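You operate a simulated robot arm through the tools that you are given. There is no shell and no other tool. Be economical: measure what you need, move in short steps, check, and stop when the job is done.

Carry out the task below with a simulated robot arm. There is one attempt and no reset: what you move stays moved.

TASK
Test the moisture in the blue cup and tag it by the chart.
Fine: fibre knob on cotton, probe home in the cup, then the meter button; the probe goes back, the tag into the small frame of that cup's colour.

It is judged by the outcome, as a careful person would: the job done as asked, and still so three seconds after it is handed in. It fails if anything else is knocked over, pushed out of place, dropped, spilled or broken.

THE ROBOT
A 6-joint arm with a two-finger parallel gripper, fixed in place. Base frame: the origin is at the foot of the arm, x ahead of it, y to its left, z up; the work surface is at about z = 0.86. Lengths are in m, angles in rad, forces in N, time in s.
With the tool pointing down near the work surface it reaches from about 0.26 to 0.68 m from the base axis. Its first joint turns from -1.152 to 1.152 rad. Payload 2.9 kg.
Tool frame: the origin (TCP) lies between the finger pads and is the grasp point; the fingertips stand 0.03 m ahead of it; z points along the fingers, y is the line along which they close. The gripper opens to 0.11 m. The fingers are 0.02 m wide and 0.01 m thick; the gripper's body (0.048 by 0.112 m) begins 0.055 m behind the TCP.
Orientation is that of the tool frame in the base frame, as a unit quaternion [x, y, z, w]. With the fingers straight down and closing along the base's y, the tool's x points along the base's -x, its y along +y and its z along -z.

THE INTERFACE
- The arm moves only by the tool nudge_tool. Its argument "deltas" is a list that holds one entry, the list of rows, each a list of 6 numbers: the shift along the tool's x, y, z in m, then the turn, a rotation vector about the tool's x, y, z in rad. In form: [[[x, y, z, rx, ry, rz], ...]]. A call has 1 to 12 rows; each row is the pose to reach, as a shift and turn from the pose commanded when the call began, along the tool's axes at that moment. "gripper" is the finger opening in m, from 0 to 0.11, set as the call begins (left out, the last holds). A row lasts 0.2 s, in which the tool goes at most 0.05 m and 0.15 rad; a call with a longer step from one row to the next is refused whole, and so is a gripper value outside its range. A pose out of reach is approached as far as the arm can. The call stops where the force on the tool passes 70 N (or 10 N more than at its start, if that is more) or the arm is blocked; 0.2 s more then pass. The fingers move at their own pace (about 0.108 m/s each) and stop on an object; they squeeze with about 20 N. The grip force told is the motor's: it shows also when the fingers shut on nothing. Time passes only in rows, and 0.2 s behind the last, so rows that repeat a pose let the fingers close. It gives the time, the measured TCP pose, the force on the tool (base axes), the opening and the grip force at its end, in the units of the frame above (readings bear some noise).
- Cameras (640 x 400 px; columns grow to the right, rows downward): "scene" is fixed at [0.0574, 0.4131, 1.411]; the picture's right is [-0.92, -0.39, 0.00], its down [-0.12, 0.29, -0.95] and it looks along [0.37, -0.87, -0.31] (base axes); focal length 327 px, centre (320, 200). "wrist" rides on the gripper at [-0.036, 0, -0.057] in the tool frame; the picture's right is [0.00, -1.00, 0.00], its down [0.97, 0.00, -0.24] and it looks along [0.24, 0.00, 0.97] (tool axes); focal length 218 px, centre (320, 200).
- capture(camera): a new picture of that camera. No time passes.
- pixel_to_xyz(camera, pixels): there is no depth. For up to 12 entries [column, row, z] of the newest picture of that camera ("zoom" is the newest enlarged one), the place [x, y] in the base frame at which the ray of that pixel passes the height z, good to about 0.003 m. No time passes.
- inspect(camera, box): a new picture of the part [left, top, right, bottom] of that camera's present view, enlarged. No time passes.
- finish_job(): hands the job in; it is judged then, once.

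Work in short steps. Measure before you move; look again where a grasp or a placing could have gone wrong, and mend it. You have 80 turns and 38 pictures in all, the two below and enlarged ones among them. Open the gripper and draw the arm clear of the work before you hand the job in, unless the task says otherwise; then end with one line.

The tools are called after ">>>" as a command line: name --argument value ..., lists and objects as JSON in quotes. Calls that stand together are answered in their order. nudge_tool: Moves the arm, as the interface text tells. Its arguments: {"type":"object","properties":{"deltas":{"type":"array","items":{"type":"array","items":{"type":"array","items":{"type":"number"}}}},"gripper":{"type":"number"}},"required":["deltas"]} The other tools are called the same way: capture (camera) takes a picture; pixel_to_xyz (camera, pixels) gives the place at which the rays of pixels pass given heights; inspect (camera, box) takes an enlarged picture of a part of a camera's view; finish_job () hands the job in.

At the start:

```text
time: 0.0
tcp_pos: [0.3861, -0.0467, 1.251]
tcp_rot: [0.001, 1.0, 0.001, 0.0]
force: [-0.2, 0.5, -1.1]
opening: 0.1099
finger_force: 0.0
```

scene: 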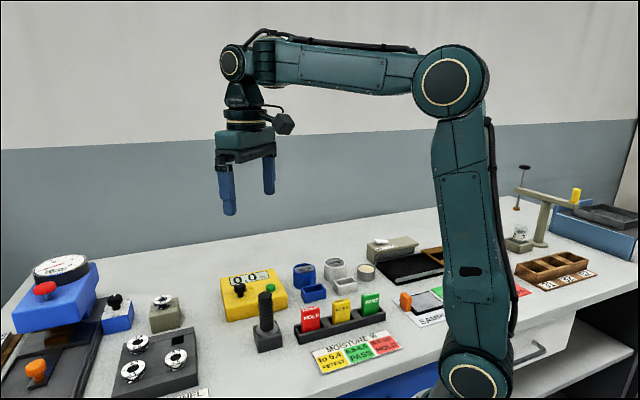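
wrist: 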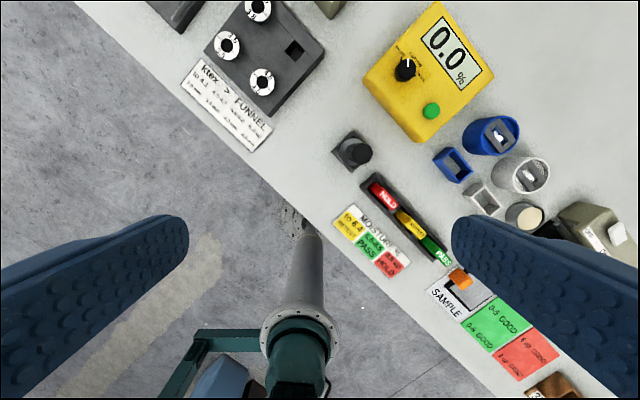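

The wrist view shows the meter (420,70), probe in its holder (355,150), tags (400,215), and blue cup (490,135). I enlarge these to read the dial and the chart.

>>> inspect --camera "wrist" --box '[350, 0, 510, 100]'

>>> inspect --camera "wrist" --box '[320, 100, 560, 280]'

>>> inspect --camera "scene" --box '[210, 220, 410, 380]'

```text
4.00 times, centred on (430, 50) of wrist
```

zoom: 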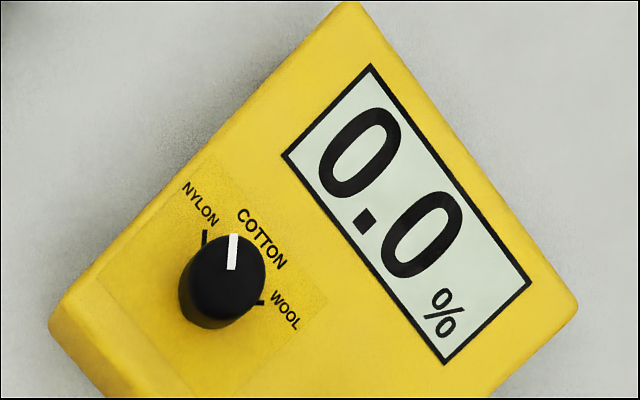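

```text
2.22 times, centred on (440, 190) of wrist
```

zoom: 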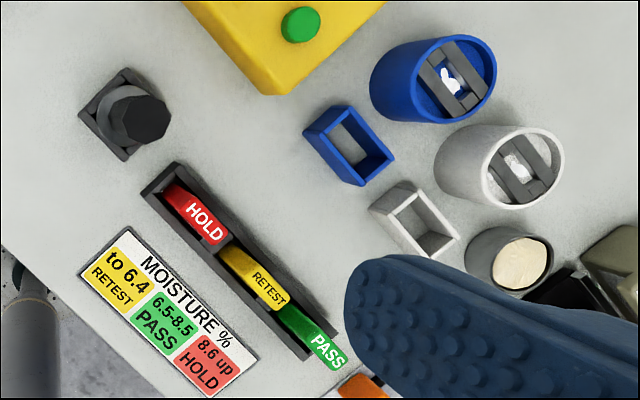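

```text
2.50 times, centred on (310, 300) of scene
```

zoom: 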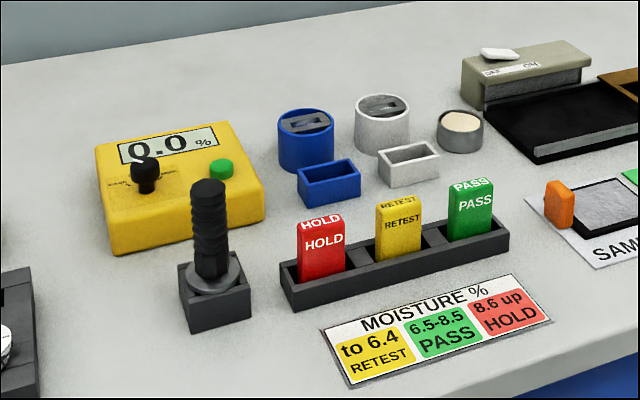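

Knob appears to point between NYLON and COTTON; I need a closer look. First I measure positions of the features in the wrist view at estimated heights.

>>> pixel_to_xyz --camera "wrist" --pixels '[[405, 70, 0.93], [431, 110, 0.91], [357, 153, 0.96], [355, 150, 0.87], [490, 135, 0.92], [453, 165, 0.88], [385, 195, 0.92], [412, 224, 0.92], [438, 252, 0.92], [345, 209, 0.86], [400, 249, 0.86]]'

>>> pixel_to_xyz --camera "scene" --pixels '[[239, 288, 0.91], [298, 272, 0.91], [265, 344, 0.86], [265, 295, 0.95], [306, 270, 0.91]]'

```text
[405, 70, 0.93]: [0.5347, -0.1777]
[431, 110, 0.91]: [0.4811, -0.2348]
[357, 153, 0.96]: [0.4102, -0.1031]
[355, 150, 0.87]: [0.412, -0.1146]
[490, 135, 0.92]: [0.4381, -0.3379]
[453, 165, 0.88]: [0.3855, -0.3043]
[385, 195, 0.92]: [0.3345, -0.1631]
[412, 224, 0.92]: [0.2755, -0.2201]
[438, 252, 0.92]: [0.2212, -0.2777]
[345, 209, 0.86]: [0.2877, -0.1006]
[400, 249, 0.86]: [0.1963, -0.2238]
```

```text
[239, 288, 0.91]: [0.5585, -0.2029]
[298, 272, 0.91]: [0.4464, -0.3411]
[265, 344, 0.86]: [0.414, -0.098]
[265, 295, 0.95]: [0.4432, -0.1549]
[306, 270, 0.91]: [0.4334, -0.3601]
```

I move over the meter and cup, yawing the tool to line up with the bench (about 0.71 rad).

>>> nudge_tool --deltas '[[[-0.009, -0.0255, 0.025, 0, 0, 0.119], [-0.018, -0.051, 0.05, 0, 0, 0.238], [-0.027, -0.0765, 0.075, 0, 0, 0.357], [-0.036, -0.102, 0.1, 0, 0, 0.476], [-0.045, -0.1275, 0.125, 0, 0, 0.595], [-0.054, -0.153, 0.15, 0, 0, 0.714], [-0.054, -0.153, 0.15, 0, 0, 0.714]]]'

>>> capture --camera "wrist"

```text
time: 1.6
tcp_pos: [0.4395, -0.1983, 1.1015]
tcp_rot: [0.35, 0.937, -0.001, 0.0]
force: [-0.5, 0.0, 0.1]
opening: 0.11
finger_force: 0.1
```

```text
32 pictures are left
```

wrist: 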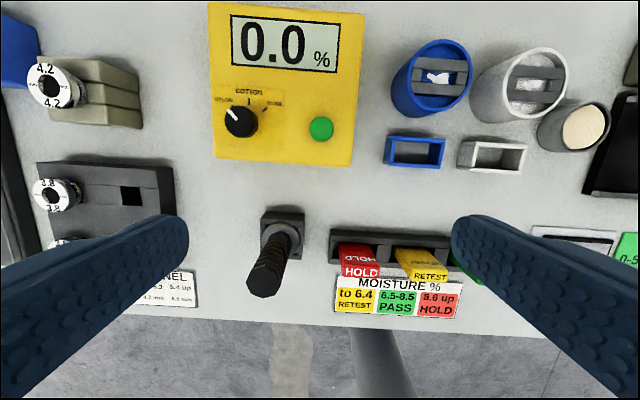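

Aligned view. I enlarge knob/meter, the cup/frame, and the probe/tag rack.

>>> inspect --camera "wrist" --box '[200, 70, 360, 170]'

>>> inspect --camera "wrist" --box '[370, 30, 530, 180]'

>>> inspect --camera "wrist" --box '[230, 195, 470, 320]'

>>> pixel_to_xyz --camera "wrist" --pixels '[[335, 289, 0.86], [460, 292, 0.86], [385, 165, 0.86], [440, 169, 0.86], [215, 157, 0.86], [352, 167, 0.86], [263, 210, 0.88], [304, 213, 0.88], [300, 258, 0.88], [263, 252, 0.88], [333, 230, 0.87], [450, 237, 0.87]]'

```text
4.00 times, centred on (280, 120) of wrist
```

zoom: 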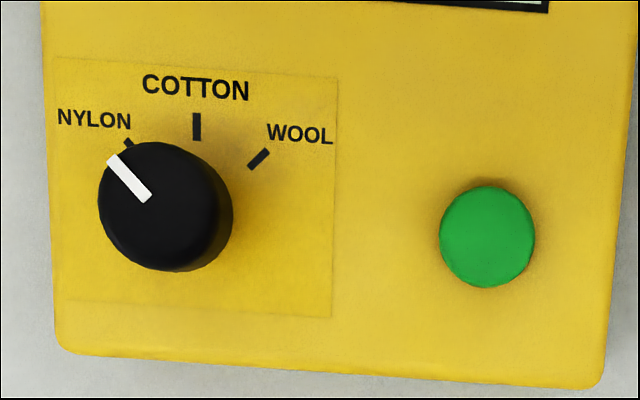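

```text
2.67 times, centred on (450, 105) of wrist
```

zoom: 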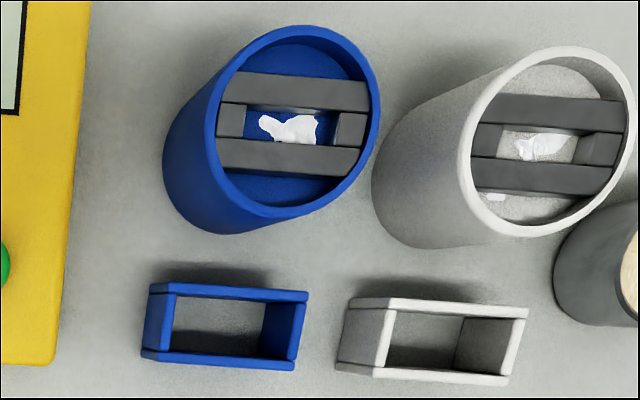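

```text
2.67 times, centred on (350, 258) of wrist
```

zoom: 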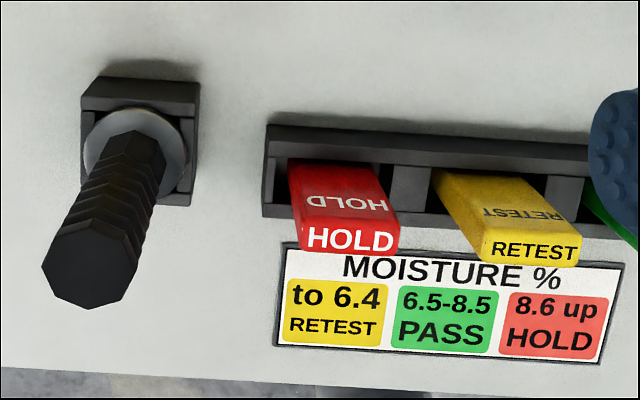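

```text
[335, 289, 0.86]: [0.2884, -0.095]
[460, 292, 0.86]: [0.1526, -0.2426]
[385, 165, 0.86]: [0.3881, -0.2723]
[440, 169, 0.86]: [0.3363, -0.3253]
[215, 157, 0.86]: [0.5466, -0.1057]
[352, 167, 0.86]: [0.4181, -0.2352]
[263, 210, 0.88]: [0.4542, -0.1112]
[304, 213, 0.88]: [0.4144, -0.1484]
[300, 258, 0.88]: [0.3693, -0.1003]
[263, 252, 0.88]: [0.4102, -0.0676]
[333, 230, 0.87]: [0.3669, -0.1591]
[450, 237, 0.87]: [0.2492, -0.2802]
```

Bench axes lie at 45° to the base. Now triangulate heights using both views.

>>> pixel_to_xyz --camera "wrist" --pixels '[[238.8, 120, 0.92], [238.8, 120, 0.96], [321.8, 129, 0.9], [321.8, 129, 0.94], [440, 73, 0.9], [440, 73, 0.94], [265.6, 282.4, 0.95], [265.6, 282.4, 1.0], [361, 273, 0.9], [361, 273, 0.94]]'

>>> pixel_to_xyz --camera "scene" --pixels '[[240, 285, 0.92], [240, 285, 0.96], [270.4, 286.4, 0.9], [270.4, 286.4, 0.94], [304, 268, 0.9], [304, 268, 0.94], [265.5, 294, 0.95], [265.5, 294, 1.0], [310.5, 308.5, 0.9], [310.5, 308.5, 0.94]]'

```text
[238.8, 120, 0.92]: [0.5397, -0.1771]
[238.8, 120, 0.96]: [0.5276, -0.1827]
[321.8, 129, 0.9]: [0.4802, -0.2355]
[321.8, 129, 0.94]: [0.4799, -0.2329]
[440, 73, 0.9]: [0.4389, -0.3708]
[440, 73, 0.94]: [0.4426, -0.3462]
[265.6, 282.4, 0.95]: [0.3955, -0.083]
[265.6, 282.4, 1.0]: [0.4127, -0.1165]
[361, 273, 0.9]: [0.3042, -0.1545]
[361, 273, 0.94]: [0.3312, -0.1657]
```

```text
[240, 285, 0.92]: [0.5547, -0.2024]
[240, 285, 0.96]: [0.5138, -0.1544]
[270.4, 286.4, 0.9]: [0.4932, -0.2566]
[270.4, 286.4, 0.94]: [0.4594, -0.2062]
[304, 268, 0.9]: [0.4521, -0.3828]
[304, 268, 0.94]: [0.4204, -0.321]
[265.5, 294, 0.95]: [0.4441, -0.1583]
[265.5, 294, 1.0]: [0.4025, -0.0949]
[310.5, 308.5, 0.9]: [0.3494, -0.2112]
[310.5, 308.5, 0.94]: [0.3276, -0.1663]
```

Triangulated: knob top ≈(0.534,-0.180,0.94), button (0.480,-0.2345,0.917), blue cup rim (0.440,-0.362,0.914), probe top (0.409,-0.110,0.99). I hover over the knob with a narrower gripper to check centring.

>>> nudge_tool --deltas '[[[-0.0198, 0.0252, 0.0238, 0, 0, -0.1], [-0.0396, 0.0505, 0.0477, 0, 0, -0.2], [-0.0594, 0.0757, 0.0715, 0, 0, -0.3], [-0.0594, 0.0757, 0.0715, 0, 0, -0.3]]]' --gripper 0.06

>>> capture --camera "wrist"

>>> pixel_to_xyz --camera "wrist" --pixels '[[320, 200, 0.94], [320, 200, 0.91]]'

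```text
time: 2.6
tcp_pos: [0.5345, -0.1813, 1.0287]
tcp_rot: [0.204, 0.979, 0.0, 0.0]
force: [0.3, 0.3, 0.2]
opening: 0.0601
finger_force: 0.0
```

```text
28 pictures are left
```

wrist: 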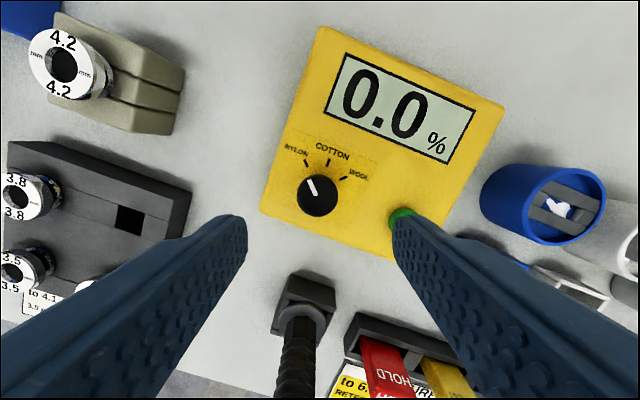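

```text
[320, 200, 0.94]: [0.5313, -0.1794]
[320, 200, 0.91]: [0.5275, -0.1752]
```

Knob centre is at (318,195) versus the tool axis at about (320,200): correct by ~3.5 mm back and 1.4 mm left, then descend to fingertips at ~0.922.

>>> nudge_tool --deltas '[[[-0.0035, 0.0014, 0.035, 0, 0, 0], [-0.0035, 0.0014, 0.06, 0, 0, 0], [-0.0035, 0.0014, 0.076, 0, 0, 0], [-0.0035, 0.0014, 0.076, 0, 0, 0]]]'

>>> inspect --camera "wrist" --box '[200, 130, 440, 280]'

```text
time: 3.6
tcp_pos: [0.5375, -0.1787, 0.9533]
tcp_rot: [0.205, 0.979, 0.0, -0.001]
force: [-0.9, 0.6, 0.2]
opening: 0.06
finger_force: 0.0
```

```text
2.67 times, centred on (320, 205) of wrist
```

zoom: 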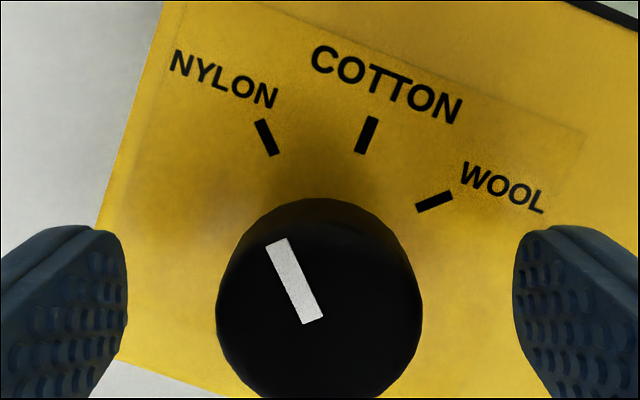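

Centred laterally; knob centre ~3.5 mm forward of pads along the finger width. Shift and close on it.

>>> nudge_tool --deltas '[[[-0.0035, 0, 0, 0, 0, 0]]]'

>>> nudge_tool --deltas '[[[0, 0, 0, 0, 0, 0], [0, 0, 0, 0, 0, 0]]]' --gripper 0.0

```text
time: 4.0
tcp_pos: [0.5416, -0.1827, 0.9541]
tcp_rot: [0.205, 0.979, 0.0, 0.0]
force: [-0.3, 0.0, -0.5]
opening: 0.0602
finger_force: 0.0
```

```text
time: 4.6
tcp_pos: [0.5408, -0.1816, 0.9534]
tcp_rot: [0.205, 0.979, 0.0, 0.0]
force: [2.5, 2.6, -1.1]
opening: 0.0294
finger_force: 45.5
```

Gripped (29 mm). Turn clockwise (+tool z) 0.79 rad.

>>> nudge_tool --deltas '[[[0, 0, 0, 0, 0, 0.13], [0, 0, 0, 0, 0, 0.26], [0, 0, 0, 0, 0, 0.39], [0, 0, 0, 0, 0, 0.52], [0, 0, 0, 0, 0, 0.65], [0, 0, 0, 0, 0, 0.79], [0, 0, 0, 0, 0, 0.79]]]'

>>> inspect --camera "wrist" --box '[200, 130, 440, 280]'

```text
time: 6.2
tcp_pos: [0.5372, -0.1856, 0.954]
tcp_rot: [0.57, 0.822, -0.003, -0.004]
force: [-33.7, -20.4, 2.7]
opening: 0.0294
finger_force: 44.9
```

```text
2.67 times, centred on (320, 205) of wrist
```

zoom: 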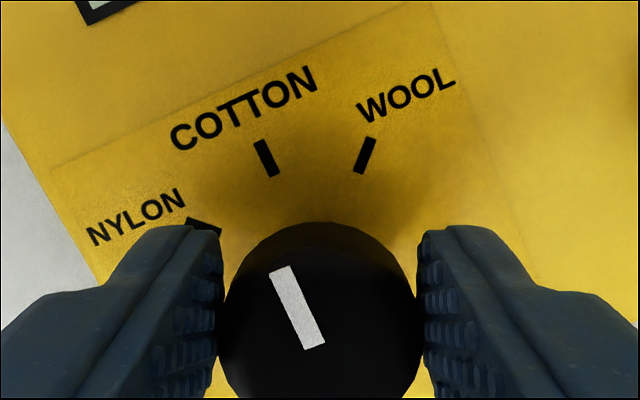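

Pointer now lines up with COTTON. Release and rise.

>>> nudge_tool --deltas '[[[0, 0, 0, 0, 0, 0.79], [0, 0, 0, 0, 0, 0.79]]]' --gripper 0.06

```text
refused: row 1 steps farther than a row can; nothing moved
```

>>> nudge_tool --deltas '[[[0, 0, 0, 0, 0, 0], [0, 0, 0, 0, 0, 0], [0, 0, -0.04, 0, 0, 0], [0, 0, -0.08, 0, 0, 0], [0, 0, -0.08, 0, 0, -0.14], [0, 0, -0.08, 0, 0, -0.28], [0, 0, -0.08, 0, 0, -0.42], [0, 0, -0.08, 0, 0, -0.42]]]' --gripper 0.06

>>> capture --camera "wrist"

```text
time: 8.0
tcp_pos: [0.5402, -0.1808, 1.0352]
tcp_rot: [0.381, 0.924, 0.0, 0.001]
force: [0.2, -0.3, 0.9]
opening: 0.0601
finger_force: 0.1
```

```text
25 pictures are left
```

wrist: 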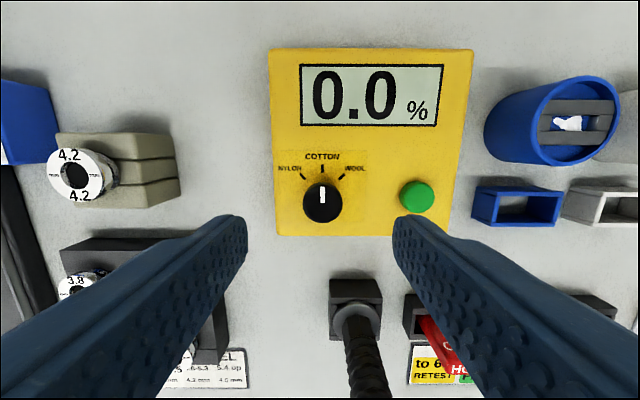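

Knob is on COTTON. Next I hover over the probe handle to check alignment.

>>> nudge_tool --deltas '[[[0, 0, -0.045, 0, 0, 0], [0.036, -0.011, -0.055, 0, 0, 0], [0.072, -0.022, -0.055, 0, 0, 0], [0.108, -0.033, -0.055, 0, 0, 0], [0.1428, -0.0427, -0.055, 0, 0, 0], [0.1428, -0.0427, -0.055, 0, 0, 0]]]'

>>> capture --camera "wrist"

```text
time: 9.4
tcp_pos: [0.4095, -0.1098, 1.0898]
tcp_rot: [0.382, 0.924, 0.0, 0.0]
force: [-1.0, 0.4, -0.3]
opening: 0.06
finger_force: 0.1
```

```text
24 pictures are left
```

wrist: 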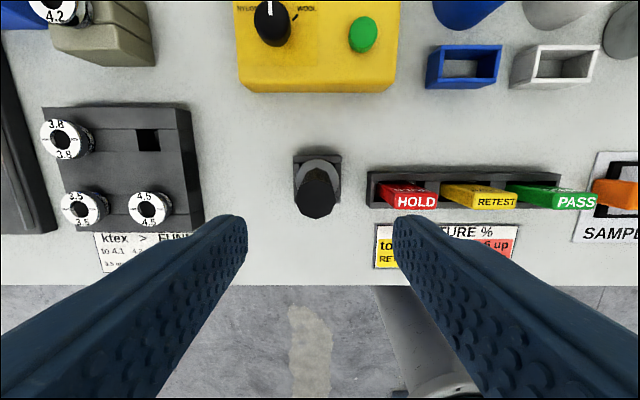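

Handle is centred at (318,195) on the tool axis. Descend to z 0.955 and close.

>>> nudge_tool --deltas '[[[0, 0.0007, 0.045, 0, 0, 0], [0, 0.0007, 0.09, 0, 0, 0], [0, 0.0007, 0.12, 0, 0, 0], [0, 0.0007, 0.135, 0, 0, 0], [0, 0.0007, 0.135, 0, 0, 0]]]'

>>> nudge_tool --deltas '[[[0, 0, 0, 0, 0, 0], [0, 0, 0, 0, 0, 0]]]' --gripper 0.0

>>> capture --camera "scene"

```text
time: 10.6
tcp_pos: [0.4103, -0.1106, 0.9524]
tcp_rot: [0.382, 0.924, 0.0, 0.0]
force: [0.6, -0.2, -0.2]
opening: 0.0601
finger_force: 0.1
```

```text
time: 11.2
tcp_pos: [0.4102, -0.1107, 0.9538]
tcp_rot: [0.382, 0.924, 0.0, 0.0]
force: [-0.3, 0.1, -0.7]
opening: 0.0315
finger_force: 20.5
```

```text
23 pictures are left
```

scene: 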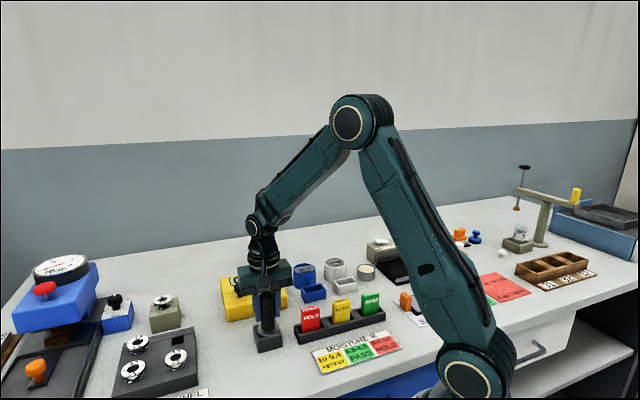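

Grip 20.5 N at 31.5 mm. Lift straight up and look.

>>> nudge_tool --deltas '[[[0, 0, -0.02, 0, 0, 0], [0, 0, -0.05, 0, 0, 0], [0, 0, -0.09, 0, 0, 0], [0, 0, -0.12, 0, 0, 0], [0, 0, -0.12, 0, 0, 0]]]'

>>> inspect --camera "scene" --box '[180, 200, 420, 350]'

>>> inspect --camera "wrist" --box '[220, 130, 480, 340]'

```text
time: 12.4
tcp_pos: [0.4111, -0.1112, 1.0737]
tcp_rot: [0.381, 0.924, 0.001, 0.0]
force: [0.7, 0.4, -1.2]
opening: 0.0317
finger_force: 19.7
```

```text
2.67 times, centred on (300, 275) of scene
```

zoom: 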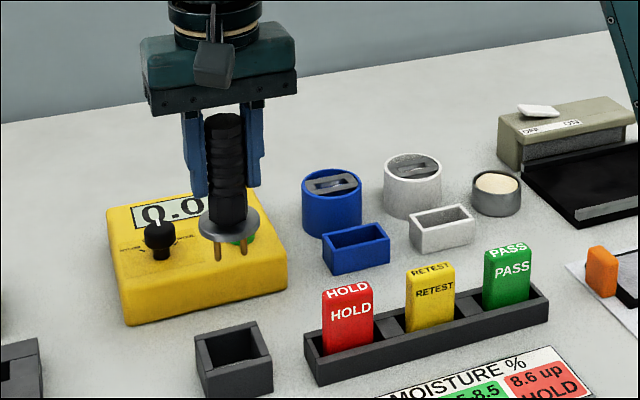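

```text
1.90 times, centred on (350, 235) of wrist
```

zoom: 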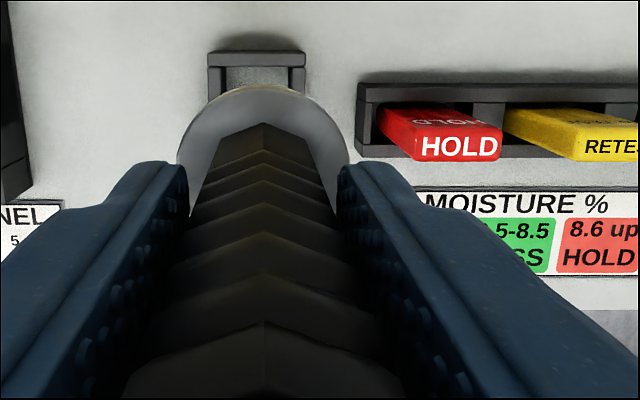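

The probe has two pins along the bench's left-right line, matching the cup's slot. Carry it to ~60 mm in front of the blue cup at safe height, then look to fix the slot centre.

>>> nudge_tool --deltas '[[[-0.0224, -0.0263, 0, 0, 0, 0], [-0.0449, -0.0527, 0, 0, 0, 0], [-0.0673, -0.079, 0, 0, 0, 0], [-0.0897, -0.1053, 0, 0, 0, 0], [-0.1122, -0.1317, 0, 0, 0, 0], [-0.1346, -0.158, 0, 0, 0, 0], [-0.1346, -0.158, 0.02, 0, 0, 0], [-0.1346, -0.158, 0.02, 0, 0, 0]]]'

>>> inspect --camera "wrist" --box '[240, 40, 400, 140]'

```text
time: 14.2
tcp_pos: [0.3942, -0.3177, 1.0539]
tcp_rot: [0.382, 0.924, 0.0, 0.0]
force: [-0.3, 0.6, -1.3]
opening: 0.0314
finger_force: 20.0
```

```text
4.00 times, centred on (320, 90) of wrist
```

zoom: 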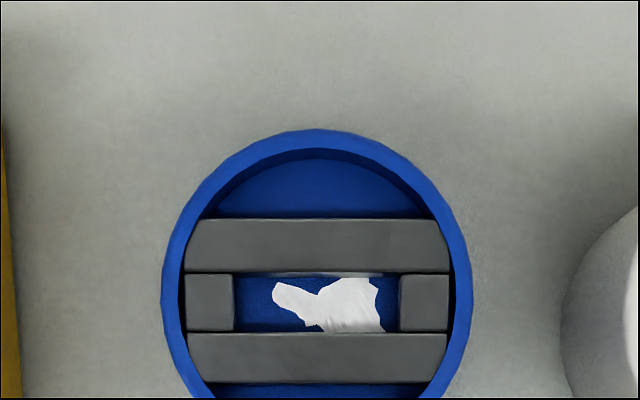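

Slot centre at px (319,115.5) → 61.7 mm ahead of the tool axis, laterally centred. Move above and lower to just over the slot.

>>> nudge_tool --deltas '[[[-0.031, 0.0006, 0, 0, 0, 0], [-0.0617, 0.0006, 0, 0, 0, 0], [-0.0617, 0.0006, 0, 0, 0, 0], [-0.0617, 0.0006, 0.03, 0, 0, 0], [-0.0617, 0.0006, 0.05, 0, 0, 0], [-0.0617, 0.0006, 0.06, 0, 0, 0], [-0.0617, 0.0006, 0.06, 0, 0, 0]]]'

>>> inspect --camera "scene" --box '[240, 210, 400, 310]'

```text
time: 15.8
tcp_pos: [0.438, -0.3603, 0.9937]
tcp_rot: [0.382, 0.924, -0.001, 0.001]
force: [2.8, -2.4, -0.9]
opening: 0.0316
finger_force: 19.8
```

```text
4.00 times, centred on (320, 260) of scene
```

zoom: 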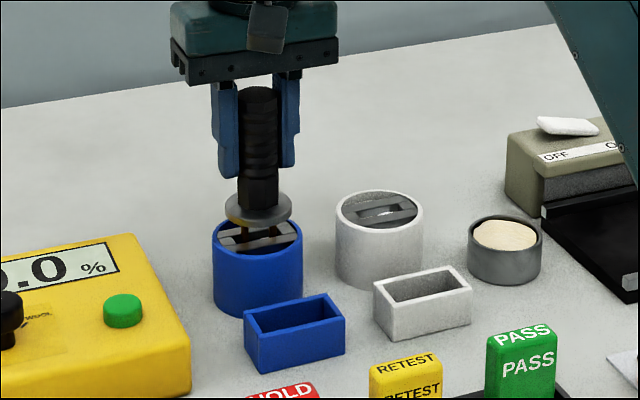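

A slight 3.7 N lateral force; I zoom in to check pin entry.

>>> inspect --camera "scene" --box '[288, 250, 328, 275]'

```text
16.00 times, centred on (308, 262) of scene
```

zoom: 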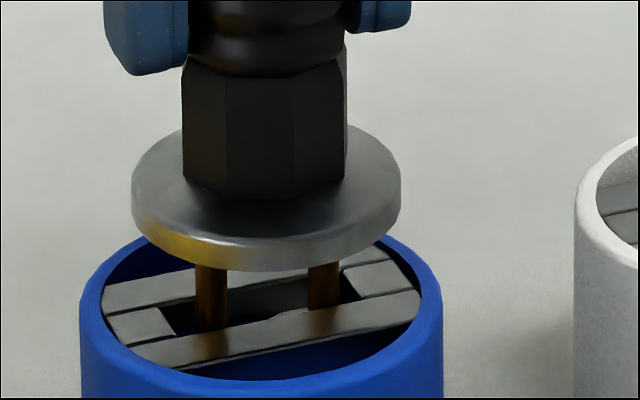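

Pins are in the slot. Lower gradually until the collar seats.

>>> nudge_tool --deltas '[[[0, 0, 0.005, 0, 0, 0], [0, 0, 0.01, 0, 0, 0], [0, 0, 0.015, 0, 0, 0], [0, 0, 0.018, 0, 0, 0]]]'

>>> inspect --camera "scene" --box '[288, 250, 328, 275]'

```text
time: 16.8
tcp_pos: [0.4383, -0.361, 0.9751]
tcp_rot: [0.381, 0.924, 0.0, 0.0]
force: [2.7, -1.1, -0.5]
opening: 0.0313
finger_force: 20.2
```

```text
16.00 times, centred on (308, 262) of scene
```

zoom: 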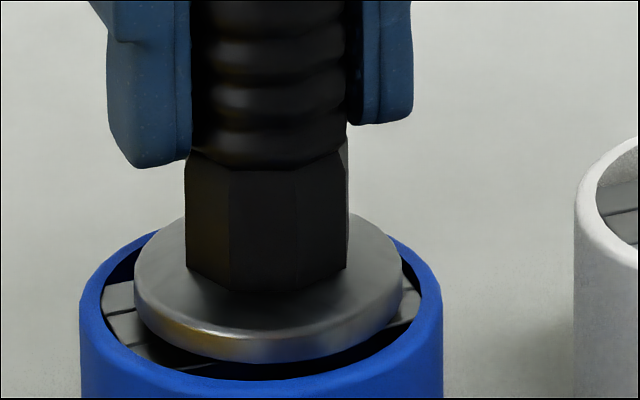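

Few mm left. Continue gently.

>>> nudge_tool --deltas '[[[0, 0, 0.002, 0, 0, 0], [0, 0, 0.004, 0, 0, 0], [0, 0, 0.004, 0, 0, 0]]]'

>>> nudge_tool --deltas '[[[0, 0, 0.0015, 0, 0, 0], [0, 0, 0.003, 0, 0, 0], [0, 0, 0.003, 0, 0, 0]]]'

```text
time: 17.6
tcp_pos: [0.438, -0.3611, 0.9728]
tcp_rot: [0.382, 0.924, 0.0, 0.001]
force: [-0.9, 1.0, 6.5]
opening: 0.0316
finger_force: 20.2
```

```text
time: 18.4
tcp_pos: [0.438, -0.3606, 0.9691]
tcp_rot: [0.382, 0.924, -0.001, 0.001]
force: [1.9, -2.1, 14.5]
opening: 0.0318
finger_force: 20.0
```

Upward force now 14.5 N: contact. Check seating.

>>> inspect --camera "scene" --box '[288, 250, 328, 275]'

```text
16.00 times, centred on (308, 262) of scene
```

zoom: 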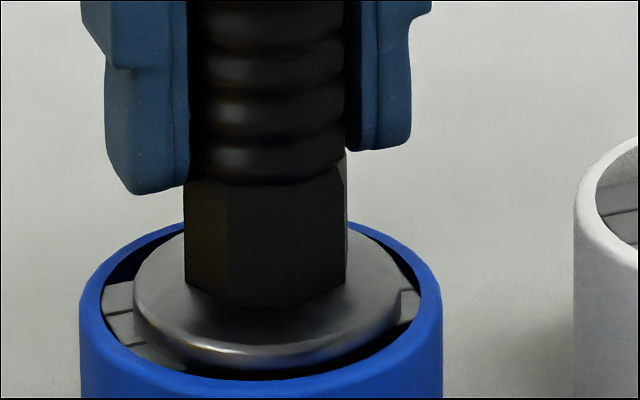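

>>> nudge_tool --deltas '[[[0, 0, 0.001, 0, 0, 0], [0, 0, 0.002, 0, 0, 0], [0, 0, 0.002, 0, 0, 0]]]'

>>> inspect --camera "scene" --box '[288, 250, 328, 275]'

```text
time: 19.2
tcp_pos: [0.438, -0.3604, 0.9682]
tcp_rot: [0.381, 0.924, 0.0, 0.0]
force: [4.0, -0.6, 12.8]
opening: 0.0315
finger_force: 19.6
```

```text
16.00 times, centred on (308, 262) of scene
```

zoom: 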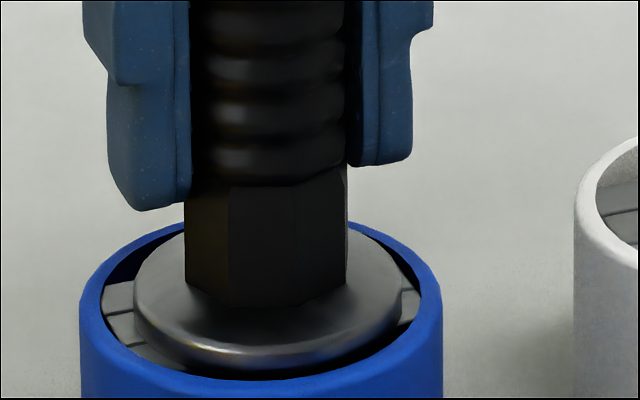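

The collar didn't move, only the fingers slid: the probe is home. Release, rise clear, and go over the button with fingers closed.

>>> nudge_tool --deltas '[[[0, 0, 0, 0, 0, 0], [0, 0, 0, 0, 0, 0], [0, 0, -0.03, 0, 0, 0], [0, 0, -0.07, 0, 0, 0], [0, 0, -0.1, 0, 0, 0], [0, 0, -0.1, 0, 0, 0]]]' --gripper 0.06

>>> nudge_tool --deltas '[[[0.02, 0.04, 0, 0, 0, 0], [0.04, 0.08, 0, 0, 0, 0], [0.0595, 0.1187, 0, 0, 0, 0], [0.0595, 0.1187, 0.02, 0, 0, 0], [0.0595, 0.1187, 0.02, 0, 0, 0]]]' --gripper 0.0

>>> capture --camera "wrist"

```text
time: 20.6
tcp_pos: [0.4384, -0.3609, 1.0679]
tcp_rot: [0.382, 0.924, 0.001, 0.001]
force: [-0.9, 0.4, 1.0]
opening: 0.0599
finger_force: 0.0
```

```text
time: 21.8
tcp_pos: [0.4801, -0.2345, 1.0467]
tcp_rot: [0.382, 0.924, 0.0, 0.0]
force: [-0.2, 0.0, -0.5]
opening: 0.0
finger_force: 19.5
```

```text
14 pictures are left
```

wrist: 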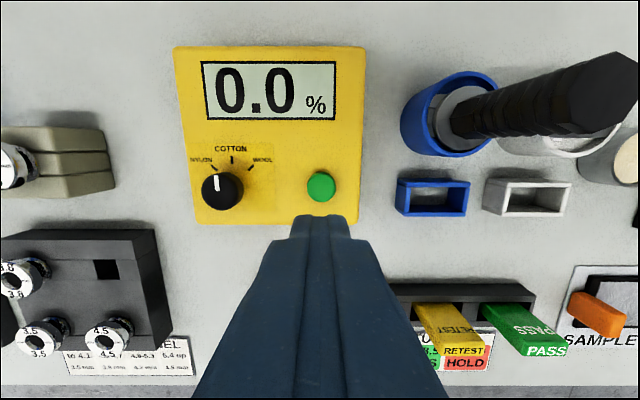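

Button at (321,186), essentially on the tool axis. Probe stands upright in the cup. Descend to just above it, then press in small steps.

>>> nudge_tool --deltas '[[[-0.002, 0, 0.04, 0, 0, 0], [-0.002, 0, 0.08, 0, 0, 0], [-0.002, 0, 0.092, 0, 0, 0], [-0.002, 0, 0.092, 0, 0, 0]]]'

>>> nudge_tool --deltas '[[[0, 0, 0.003, 0, 0, 0], [0, 0, 0.006, 0, 0, 0], [0, 0, 0.009, 0, 0, 0], [0, 0, 0.011, 0, 0, 0], [0, 0, 0.011, 0, 0, 0]]]'

```text
time: 22.8
tcp_pos: [0.481, -0.2355, 0.9548]
tcp_rot: [0.382, 0.924, -0.001, 0.0]
force: [-0.3, 0.6, 0.5]
opening: 0.0001
finger_force: 19.7
```

```text
time: 24.0
tcp_pos: [0.483, -0.2367, 0.9442]
tcp_rot: [0.382, 0.924, 0.001, 0.0]
force: [0.9, 0.8, 2.1]
opening: 0.0001
finger_force: 19.8
```

Light contact (2 N). Press a few mm more.

>>> nudge_tool --deltas '[[[0, 0, 0.0015, 0, 0, 0], [0, 0, 0.003, 0, 0, 0], [0, 0, 0.0045, 0, 0, 0], [0, 0, 0.0045, 0, 0, 0]]]'

>>> inspect --camera "wrist" --box '[140, 0, 460, 200]'

```text
time: 25.0
tcp_pos: [0.481, -0.2364, 0.9432]
tcp_rot: [0.382, 0.924, 0.0, 0.002]
force: [-8.5, 6.1, 34.7]
opening: 0.0002
finger_force: 20.1
```

```text
2.00 times, centred on (300, 100) of wrist
```

zoom: 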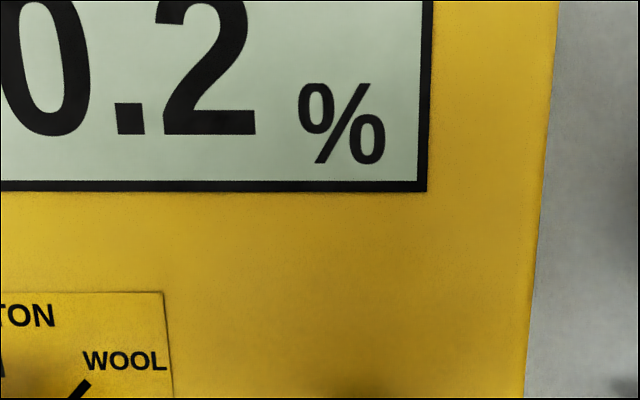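

Reading shows "…0.2". Release the button and read the whole display.

>>> nudge_tool --deltas '[[[0, 0, -0.02, 0, 0, 0], [0, 0, -0.06, 0, 0, 0], [0, 0, -0.1, 0, 0, 0], [0, 0, -0.12, 0, 0, 0], [0, 0, -0.12, 0, 0, 0]]]'

>>> capture --camera "wrist"

```text
time: 26.2
tcp_pos: [0.4828, -0.2364, 1.0597]
tcp_rot: [0.382, 0.924, 0.0, 0.0]
force: [0.7, 1.3, 0.1]
opening: 0.0
finger_force: 19.7
```

```text
12 pictures are left
```

wrist: 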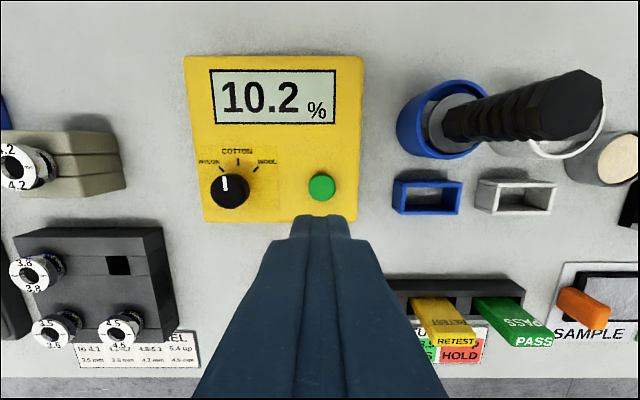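

Reading is 10.2 % → HOLD (8.6 up), and the knob is on COTTON. Now return to the probe.

>>> nudge_tool --deltas '[[[0, 0, -0.0075, 0, 0, 0], [-0.02, -0.04, -0.0075, 0, 0, 0], [-0.04, -0.08, -0.0075, 0, 0, 0], [-0.0575, -0.1187, -0.0075, 0, 0, 0], [-0.0575, -0.1187, -0.0075, 0, 0, 0], [-0.0575, -0.1187, 0.03, 0, 0, 0], [-0.0575, -0.1187, 0.07, 0, 0, 0], [-0.0575, -0.1187, 0.0905, 0, 0, 0], [-0.0575, -0.1187, 0.0905, 0, 0, 0]]]' --gripper 0.06

>>> nudge_tool --deltas '[[[0, 0, 0, 0, 0, 0], [0, 0, 0, 0, 0, 0]]]' --gripper 0.0

```text
time: 28.2
tcp_pos: [0.4388, -0.3617, 0.9687]
tcp_rot: [0.382, 0.924, 0.0, 0.001]
force: [1.0, 0.0, 0.1]
opening: 0.0602
finger_force: 0.1
```

```text
time: 28.8
tcp_pos: [0.4384, -0.3603, 0.9687]
tcp_rot: [0.382, 0.924, -0.001, 0.0]
force: [0.5, -0.5, -0.4]
opening: 0.0315
finger_force: 19.8
```

Gripped. Lift, carry back above the holder, and lower to where the pins just enter.

>>> nudge_tool --deltas '[[[0, 0, -0.02, 0, 0, 0], [0, 0, -0.06, 0, 0, 0], [0, 0, -0.105, 0, 0, 0], [0.0393, 0.0315, -0.11, 0, 0, 0], [0.0785, 0.063, -0.11, 0, 0, 0], [0.1178, 0.0944, -0.11, 0, 0, 0], [0.157, 0.1259, -0.11, 0, 0, 0], [0.1963, 0.1574, -0.11, 0, 0, 0], [0.1963, 0.1574, -0.11, 0, 0, 0], [0.1963, 0.1574, -0.07, 0, 0, 0], [0.1963, 0.1574, -0.03, 0, 0, 0], [0.1963, 0.1574, -0.025, 0, 0, 0]]]'

>>> inspect --camera "scene" --box '[225, 290, 305, 340]'

```text
refused: row 4 steps farther than a row can; nothing moved
```

```text
8.00 times, centred on (265, 315) of scene
```

zoom: 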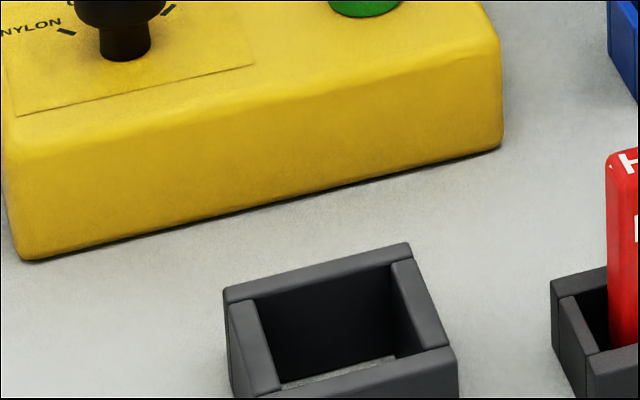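

Row too long by a hair; I split it.

>>> nudge_tool --deltas '[[[0, 0, -0.02, 0, 0, 0], [0, 0, -0.06, 0, 0, 0], [0, 0, -0.1, 0, 0, 0], [0, 0, -0.11, 0, 0, 0], [0.0393, 0.0285, -0.11, 0, 0, 0], [0.0785, 0.058, -0.11, 0, 0, 0], [0.1178, 0.0884, -0.11, 0, 0, 0], [0.154, 0.1219, -0.11, 0, 0, 0], [0.1853, 0.1474, -0.11, 0, 0, 0], [0.1963, 0.1574, -0.11, 0, 0, 0], [0.1963, 0.1574, -0.07, 0, 0, 0], [0.1963, 0.1574, -0.03, 0, 0, 0]]]'

>>> nudge_tool --deltas '[[[0, 0, 0.008, 0, 0, 0], [0, 0, 0.016, 0, 0, 0], [0, 0, 0.016, 0, 0, 0]]]'

>>> inspect --camera "scene" --box '[225, 300, 305, 350]'

```text
time: 31.4
tcp_pos: [0.4106, -0.1102, 0.9967]
tcp_rot: [0.382, 0.924, -0.001, 0.0]
force: [0.7, -0.1, -2.1]
opening: 0.0318
finger_force: 19.3
```

```text
time: 32.2
tcp_pos: [0.4097, -0.1107, 0.9825]
tcp_rot: [0.383, 0.924, 0.0, -0.001]
force: [-0.2, -0.4, -2.2]
opening: 0.0316
finger_force: 20.0
```

```text
8.00 times, centred on (265, 325) of scene
```

zoom: 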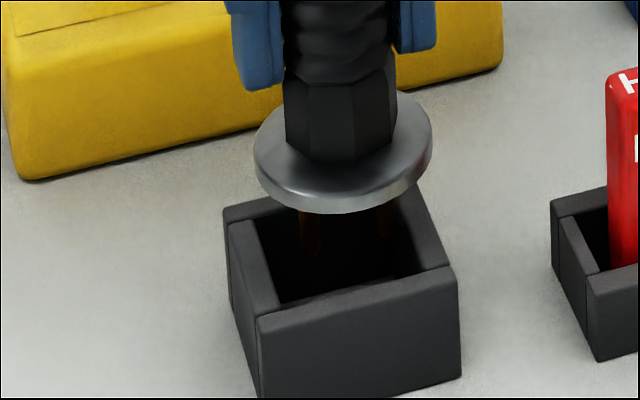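

Pins are entering the holder centred. Lower the rest.

>>> nudge_tool --deltas '[[[0, 0, 0.01, 0, 0, 0], [0, 0, 0.02, 0, 0, 0], [0, 0, 0.025, 0, 0, 0], [0, 0, 0.027, 0, 0, 0], [0, 0, 0.029, 0, 0, 0], [0, 0, 0.029, 0, 0, 0]]]'

```text
time: 33.6
tcp_pos: [0.4098, -0.1112, 0.954]
tcp_rot: [0.381, 0.925, 0.0, 0.0]
force: [-0.3, 0.1, 0.1]
opening: 0.0316
finger_force: 19.6
```

Weight is just coming off; 2 mm more.

>>> nudge_tool --deltas '[[[0, 0, 0.001, 0, 0, 0], [0, 0, 0.002, 0, 0, 0], [0, 0, 0.002, 0, 0, 0]]]'

```text
time: 34.4
tcp_pos: [0.4097, -0.1112, 0.9537]
tcp_rot: [0.382, 0.924, 0.002, 0.001]
force: [-0.9, -0.3, 14.8]
opening: 0.0316
finger_force: 20.1
```

Probe is seated in its holder. Release, rise, and hover above the red HOLD tag.

>>> nudge_tool --deltas '[[[0, 0, 0, 0, 0, 0], [0, 0, 0, 0, 0, 0], [0, 0, -0.03, 0, 0, 0], [0, 0, -0.07, 0, 0, 0], [0, 0, -0.105, 0, 0, 0], [0, -0.02, -0.115, 0, 0, 0], [0.008, -0.06, -0.115, 0, 0, 0], [0.017, -0.0947, -0.115, 0, 0, 0], [0.017, -0.0947, -0.115, 0, 0, 0]]]' --gripper 0.06

>>> capture --camera "wrist"

```text
time: 36.4
tcp_pos: [0.3326, -0.1666, 1.0674]
tcp_rot: [0.381, 0.924, 0.0, -0.001]
force: [0.2, 0.3, 0.4]
opening: 0.06
finger_force: 0.0
```

```text
9 pictures are left
```

wrist: 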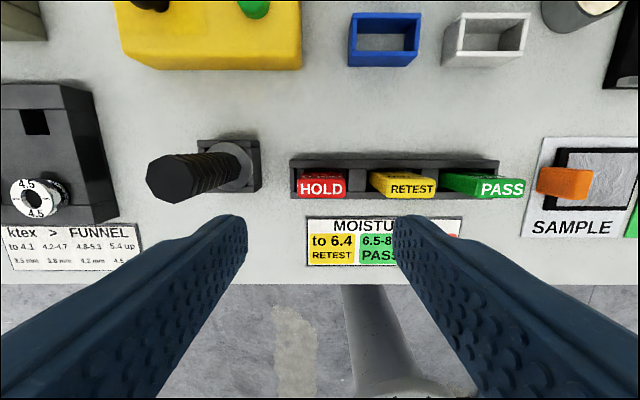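

Red tag top is centred at (321.5,189), on the axis within ~1 mm; the gap to the yellow is enough. Descend and grip.

>>> nudge_tool --deltas '[[[0, -0.0012, 0.045, 0, 0, 0], [0, -0.0012, 0.09, 0, 0, 0], [0, -0.0012, 0.12, 0, 0, 0], [0, -0.0012, 0.139, 0, 0, 0], [0, -0.0012, 0.139, 0, 0, 0]]]'

>>> nudge_tool --deltas '[[[0, 0, 0, 0, 0, 0], [0, 0, 0, 0, 0, 0]]]' --gripper 0.0

```text
time: 37.6
tcp_pos: [0.3315, -0.1657, 0.9277]
tcp_rot: [0.381, 0.924, -0.001, 0.0]
force: [0.1, -0.5, 0.2]
opening: 0.0599
finger_force: 0.0
```

```text
time: 38.2
tcp_pos: [0.3309, -0.1669, 0.9271]
tcp_rot: [0.382, 0.924, 0.0, 0.0]
force: [0.1, 0.2, 0.0]
opening: 0.0436
finger_force: 20.0
```

Gripped at 43.6 mm. Lift and move to ~60 mm in front of the blue frame for a check view.

>>> nudge_tool --deltas '[[[0, 0, -0.02, 0, 0, 0], [0, 0, -0.06, 0, 0, 0], [0, 0, -0.1, 0, 0, 0], [0, 0, -0.11, 0, 0, 0], [-0.027, -0.02, -0.11, 0, 0, 0], [-0.054, -0.04, -0.11, 0, 0, 0], [-0.0812, -0.0597, -0.11, 0, 0, 0], [-0.0812, -0.0597, -0.11, 0, 0, 0]]]'

>>> capture --camera "wrist"

>>> inspect --camera "scene" --box '[240, 210, 400, 310]'

```text
time: 40.0
tcp_pos: [0.3441, -0.2671, 1.0386]
tcp_rot: [0.381, 0.924, 0.0, 0.0]
force: [0.0, 0.3, -0.3]
opening: 0.0437
finger_force: 20.1
```

```text
8 pictures are left
```

wrist: 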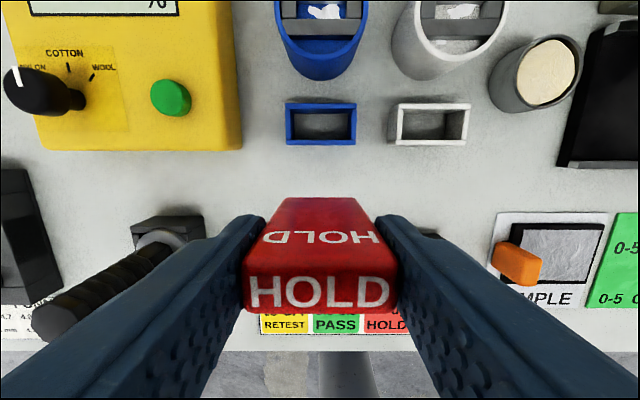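

```text
4.00 times, centred on (320, 260) of scene
```

zoom: 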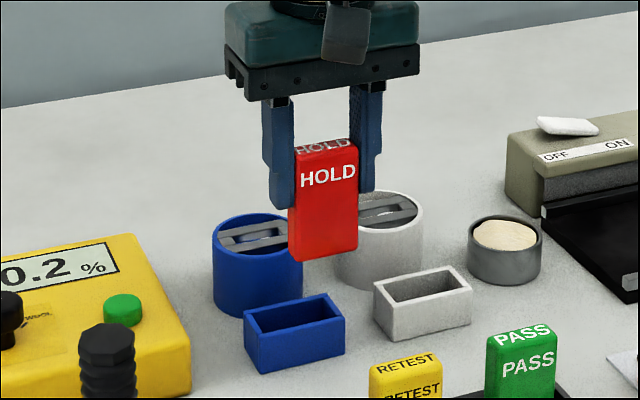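

Frame opening centre at (321,124) → 55.6 mm ahead, ~1 mm right; the tag (44×15 mm) fits the ~51×25 mm opening. Move over and lower partway.

>>> nudge_tool --deltas '[[[-0.028, -0.0009, 0, 0, 0, 0], [-0.0556, -0.0009, 0, 0, 0, 0], [-0.0556, -0.0009, 0, 0, 0, 0], [-0.0556, -0.0009, 0.03, 0, 0, 0], [-0.0556, -0.0009, 0.06, 0, 0, 0], [-0.0556, -0.0009, 0.08, 0, 0, 0], [-0.0556, -0.0009, 0.08, 0, 0, 0]]]'

>>> inspect --camera "scene" --box '[280, 250, 344, 310]'

```text
time: 41.6
tcp_pos: [0.3831, -0.3057, 0.9575]
tcp_rot: [0.381, 0.924, 0.0, 0.0]
force: [0.6, 0.0, -0.4]
opening: 0.0431
finger_force: 20.2
```

```text
6.67 times, centred on (312, 280) of scene
```

zoom: 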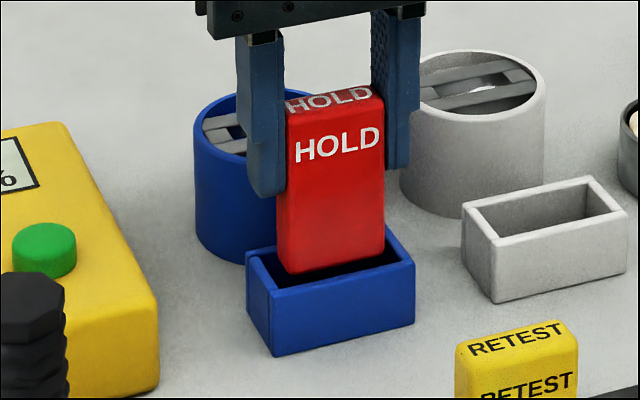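

Tag is over the opening, lined up. Lower in steps.

>>> nudge_tool --deltas '[[[0, 0, 0.006, 0, 0, 0], [0, 0, 0.012, 0, 0, 0], [0, 0, 0.018, 0, 0, 0], [0, 0, 0.018, 0, 0, 0]]]'

>>> inspect --camera "scene" --box '[280, 250, 344, 310]'

```text
time: 42.6
tcp_pos: [0.3834, -0.3063, 0.9401]
tcp_rot: [0.383, 0.924, 0.0, 0.001]
force: [-1.0, -0.4, -0.6]
opening: 0.0432
finger_force: 20.3
```

```text
6.67 times, centred on (312, 280) of scene
```

zoom: 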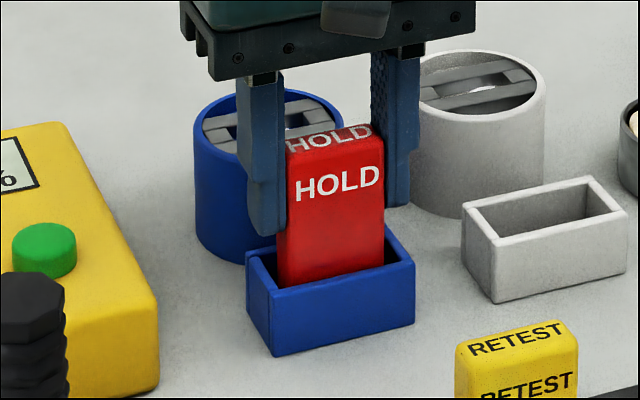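

Tag is inside the frame walls with no contact force. Continue to the floor.

>>> nudge_tool --deltas '[[[0, 0, 0.005, 0, 0, 0], [0, 0, 0.009, 0, 0, 0], [0, 0, 0.012, 0, 0, 0], [0, 0, 0.012, 0, 0, 0]]]'

>>> nudge_tool --deltas '[[[0, 0, 0.001, 0, 0, 0], [0, 0, 0.002, 0, 0, 0], [0, 0, 0.002, 0, 0, 0]]]'

```text
time: 43.6
tcp_pos: [0.3849, -0.306, 0.9285]
tcp_rot: [0.382, 0.924, 0.0, 0.001]
force: [1.4, -0.3, -0.2]
opening: 0.0434
finger_force: 20.4
```

```text
time: 44.4
tcp_pos: [0.384, -0.3073, 0.9267]
tcp_rot: [0.381, 0.925, -0.001, 0.002]
force: [-0.8, -0.4, 16.3]
opening: 0.0437
finger_force: 20.3
```

Bottom reached (16 N). Release with a modest opening and rise.

>>> nudge_tool --deltas '[[[0, 0, -0.001, 0, 0, 0], [0, 0, -0.001, 0, 0, 0], [0, 0, -0.03, 0, 0, 0], [0, 0, -0.07, 0, 0, 0], [0, 0, -0.11, 0, 0, 0], [0.03, 0.03, -0.15, 0, 0, 0], [0.03, 0.03, -0.19, 0, 0, 0], [0.03, 0.03, -0.19, 0, 0, 0]]]' --gripper 0.064

>>> inspect --camera "scene" --box '[200, 220, 400, 345]'

>>> capture --camera "wrist"

```text
refused: row 6 steps farther than a row can; nothing moved
```

```text
3.20 times, centred on (300, 282) of scene
```

zoom: 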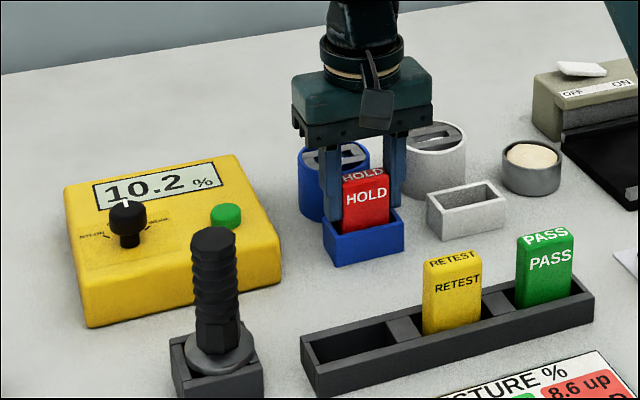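

```text
3 pictures are left
```

wrist: 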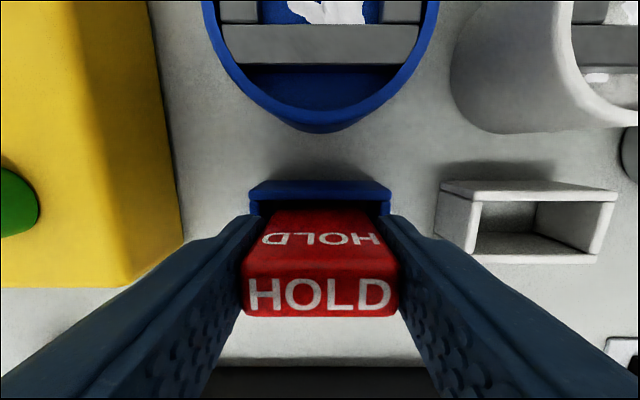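

The tag is in the frame and the probe is in its holder. I repeat the release with shorter steps.

>>> nudge_tool --deltas '[[[0, 0, -0.001, 0, 0, 0], [0, 0, -0.001, 0, 0, 0], [0, 0, -0.03, 0, 0, 0], [0, 0, -0.07, 0, 0, 0], [0, 0, -0.11, 0, 0, 0], [0, 0, -0.15, 0, 0, 0], [0, 0, -0.19, 0, 0, 0], [0, 0, -0.19, 0, 0, 0]]]' --gripper 0.064

>>> capture --camera "wrist"

```text
time: 46.2
tcp_pos: [0.3853, -0.3076, 1.1155]
tcp_rot: [0.382, 0.924, -0.001, -0.001]
force: [-0.1, 0.5, 0.0]
opening: 0.0639
finger_force: 0.1
```

```text
2 pictures are left
```

wrist: 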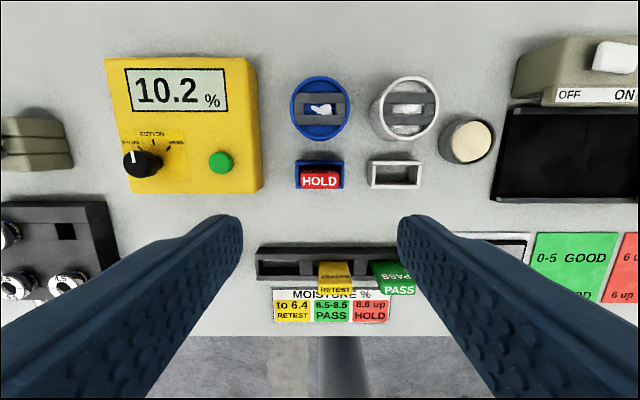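

The HOLD tag stands in the blue frame, the meter reads 10.2 %, everything else is in place, and the arm is clear. Handing in.

>>> finish_job

```text
The job is handed in.
```

The blue cup read 10.2 % on COTTON, so I put the HOLD tag in the small blue frame; the probe is back in its holder.
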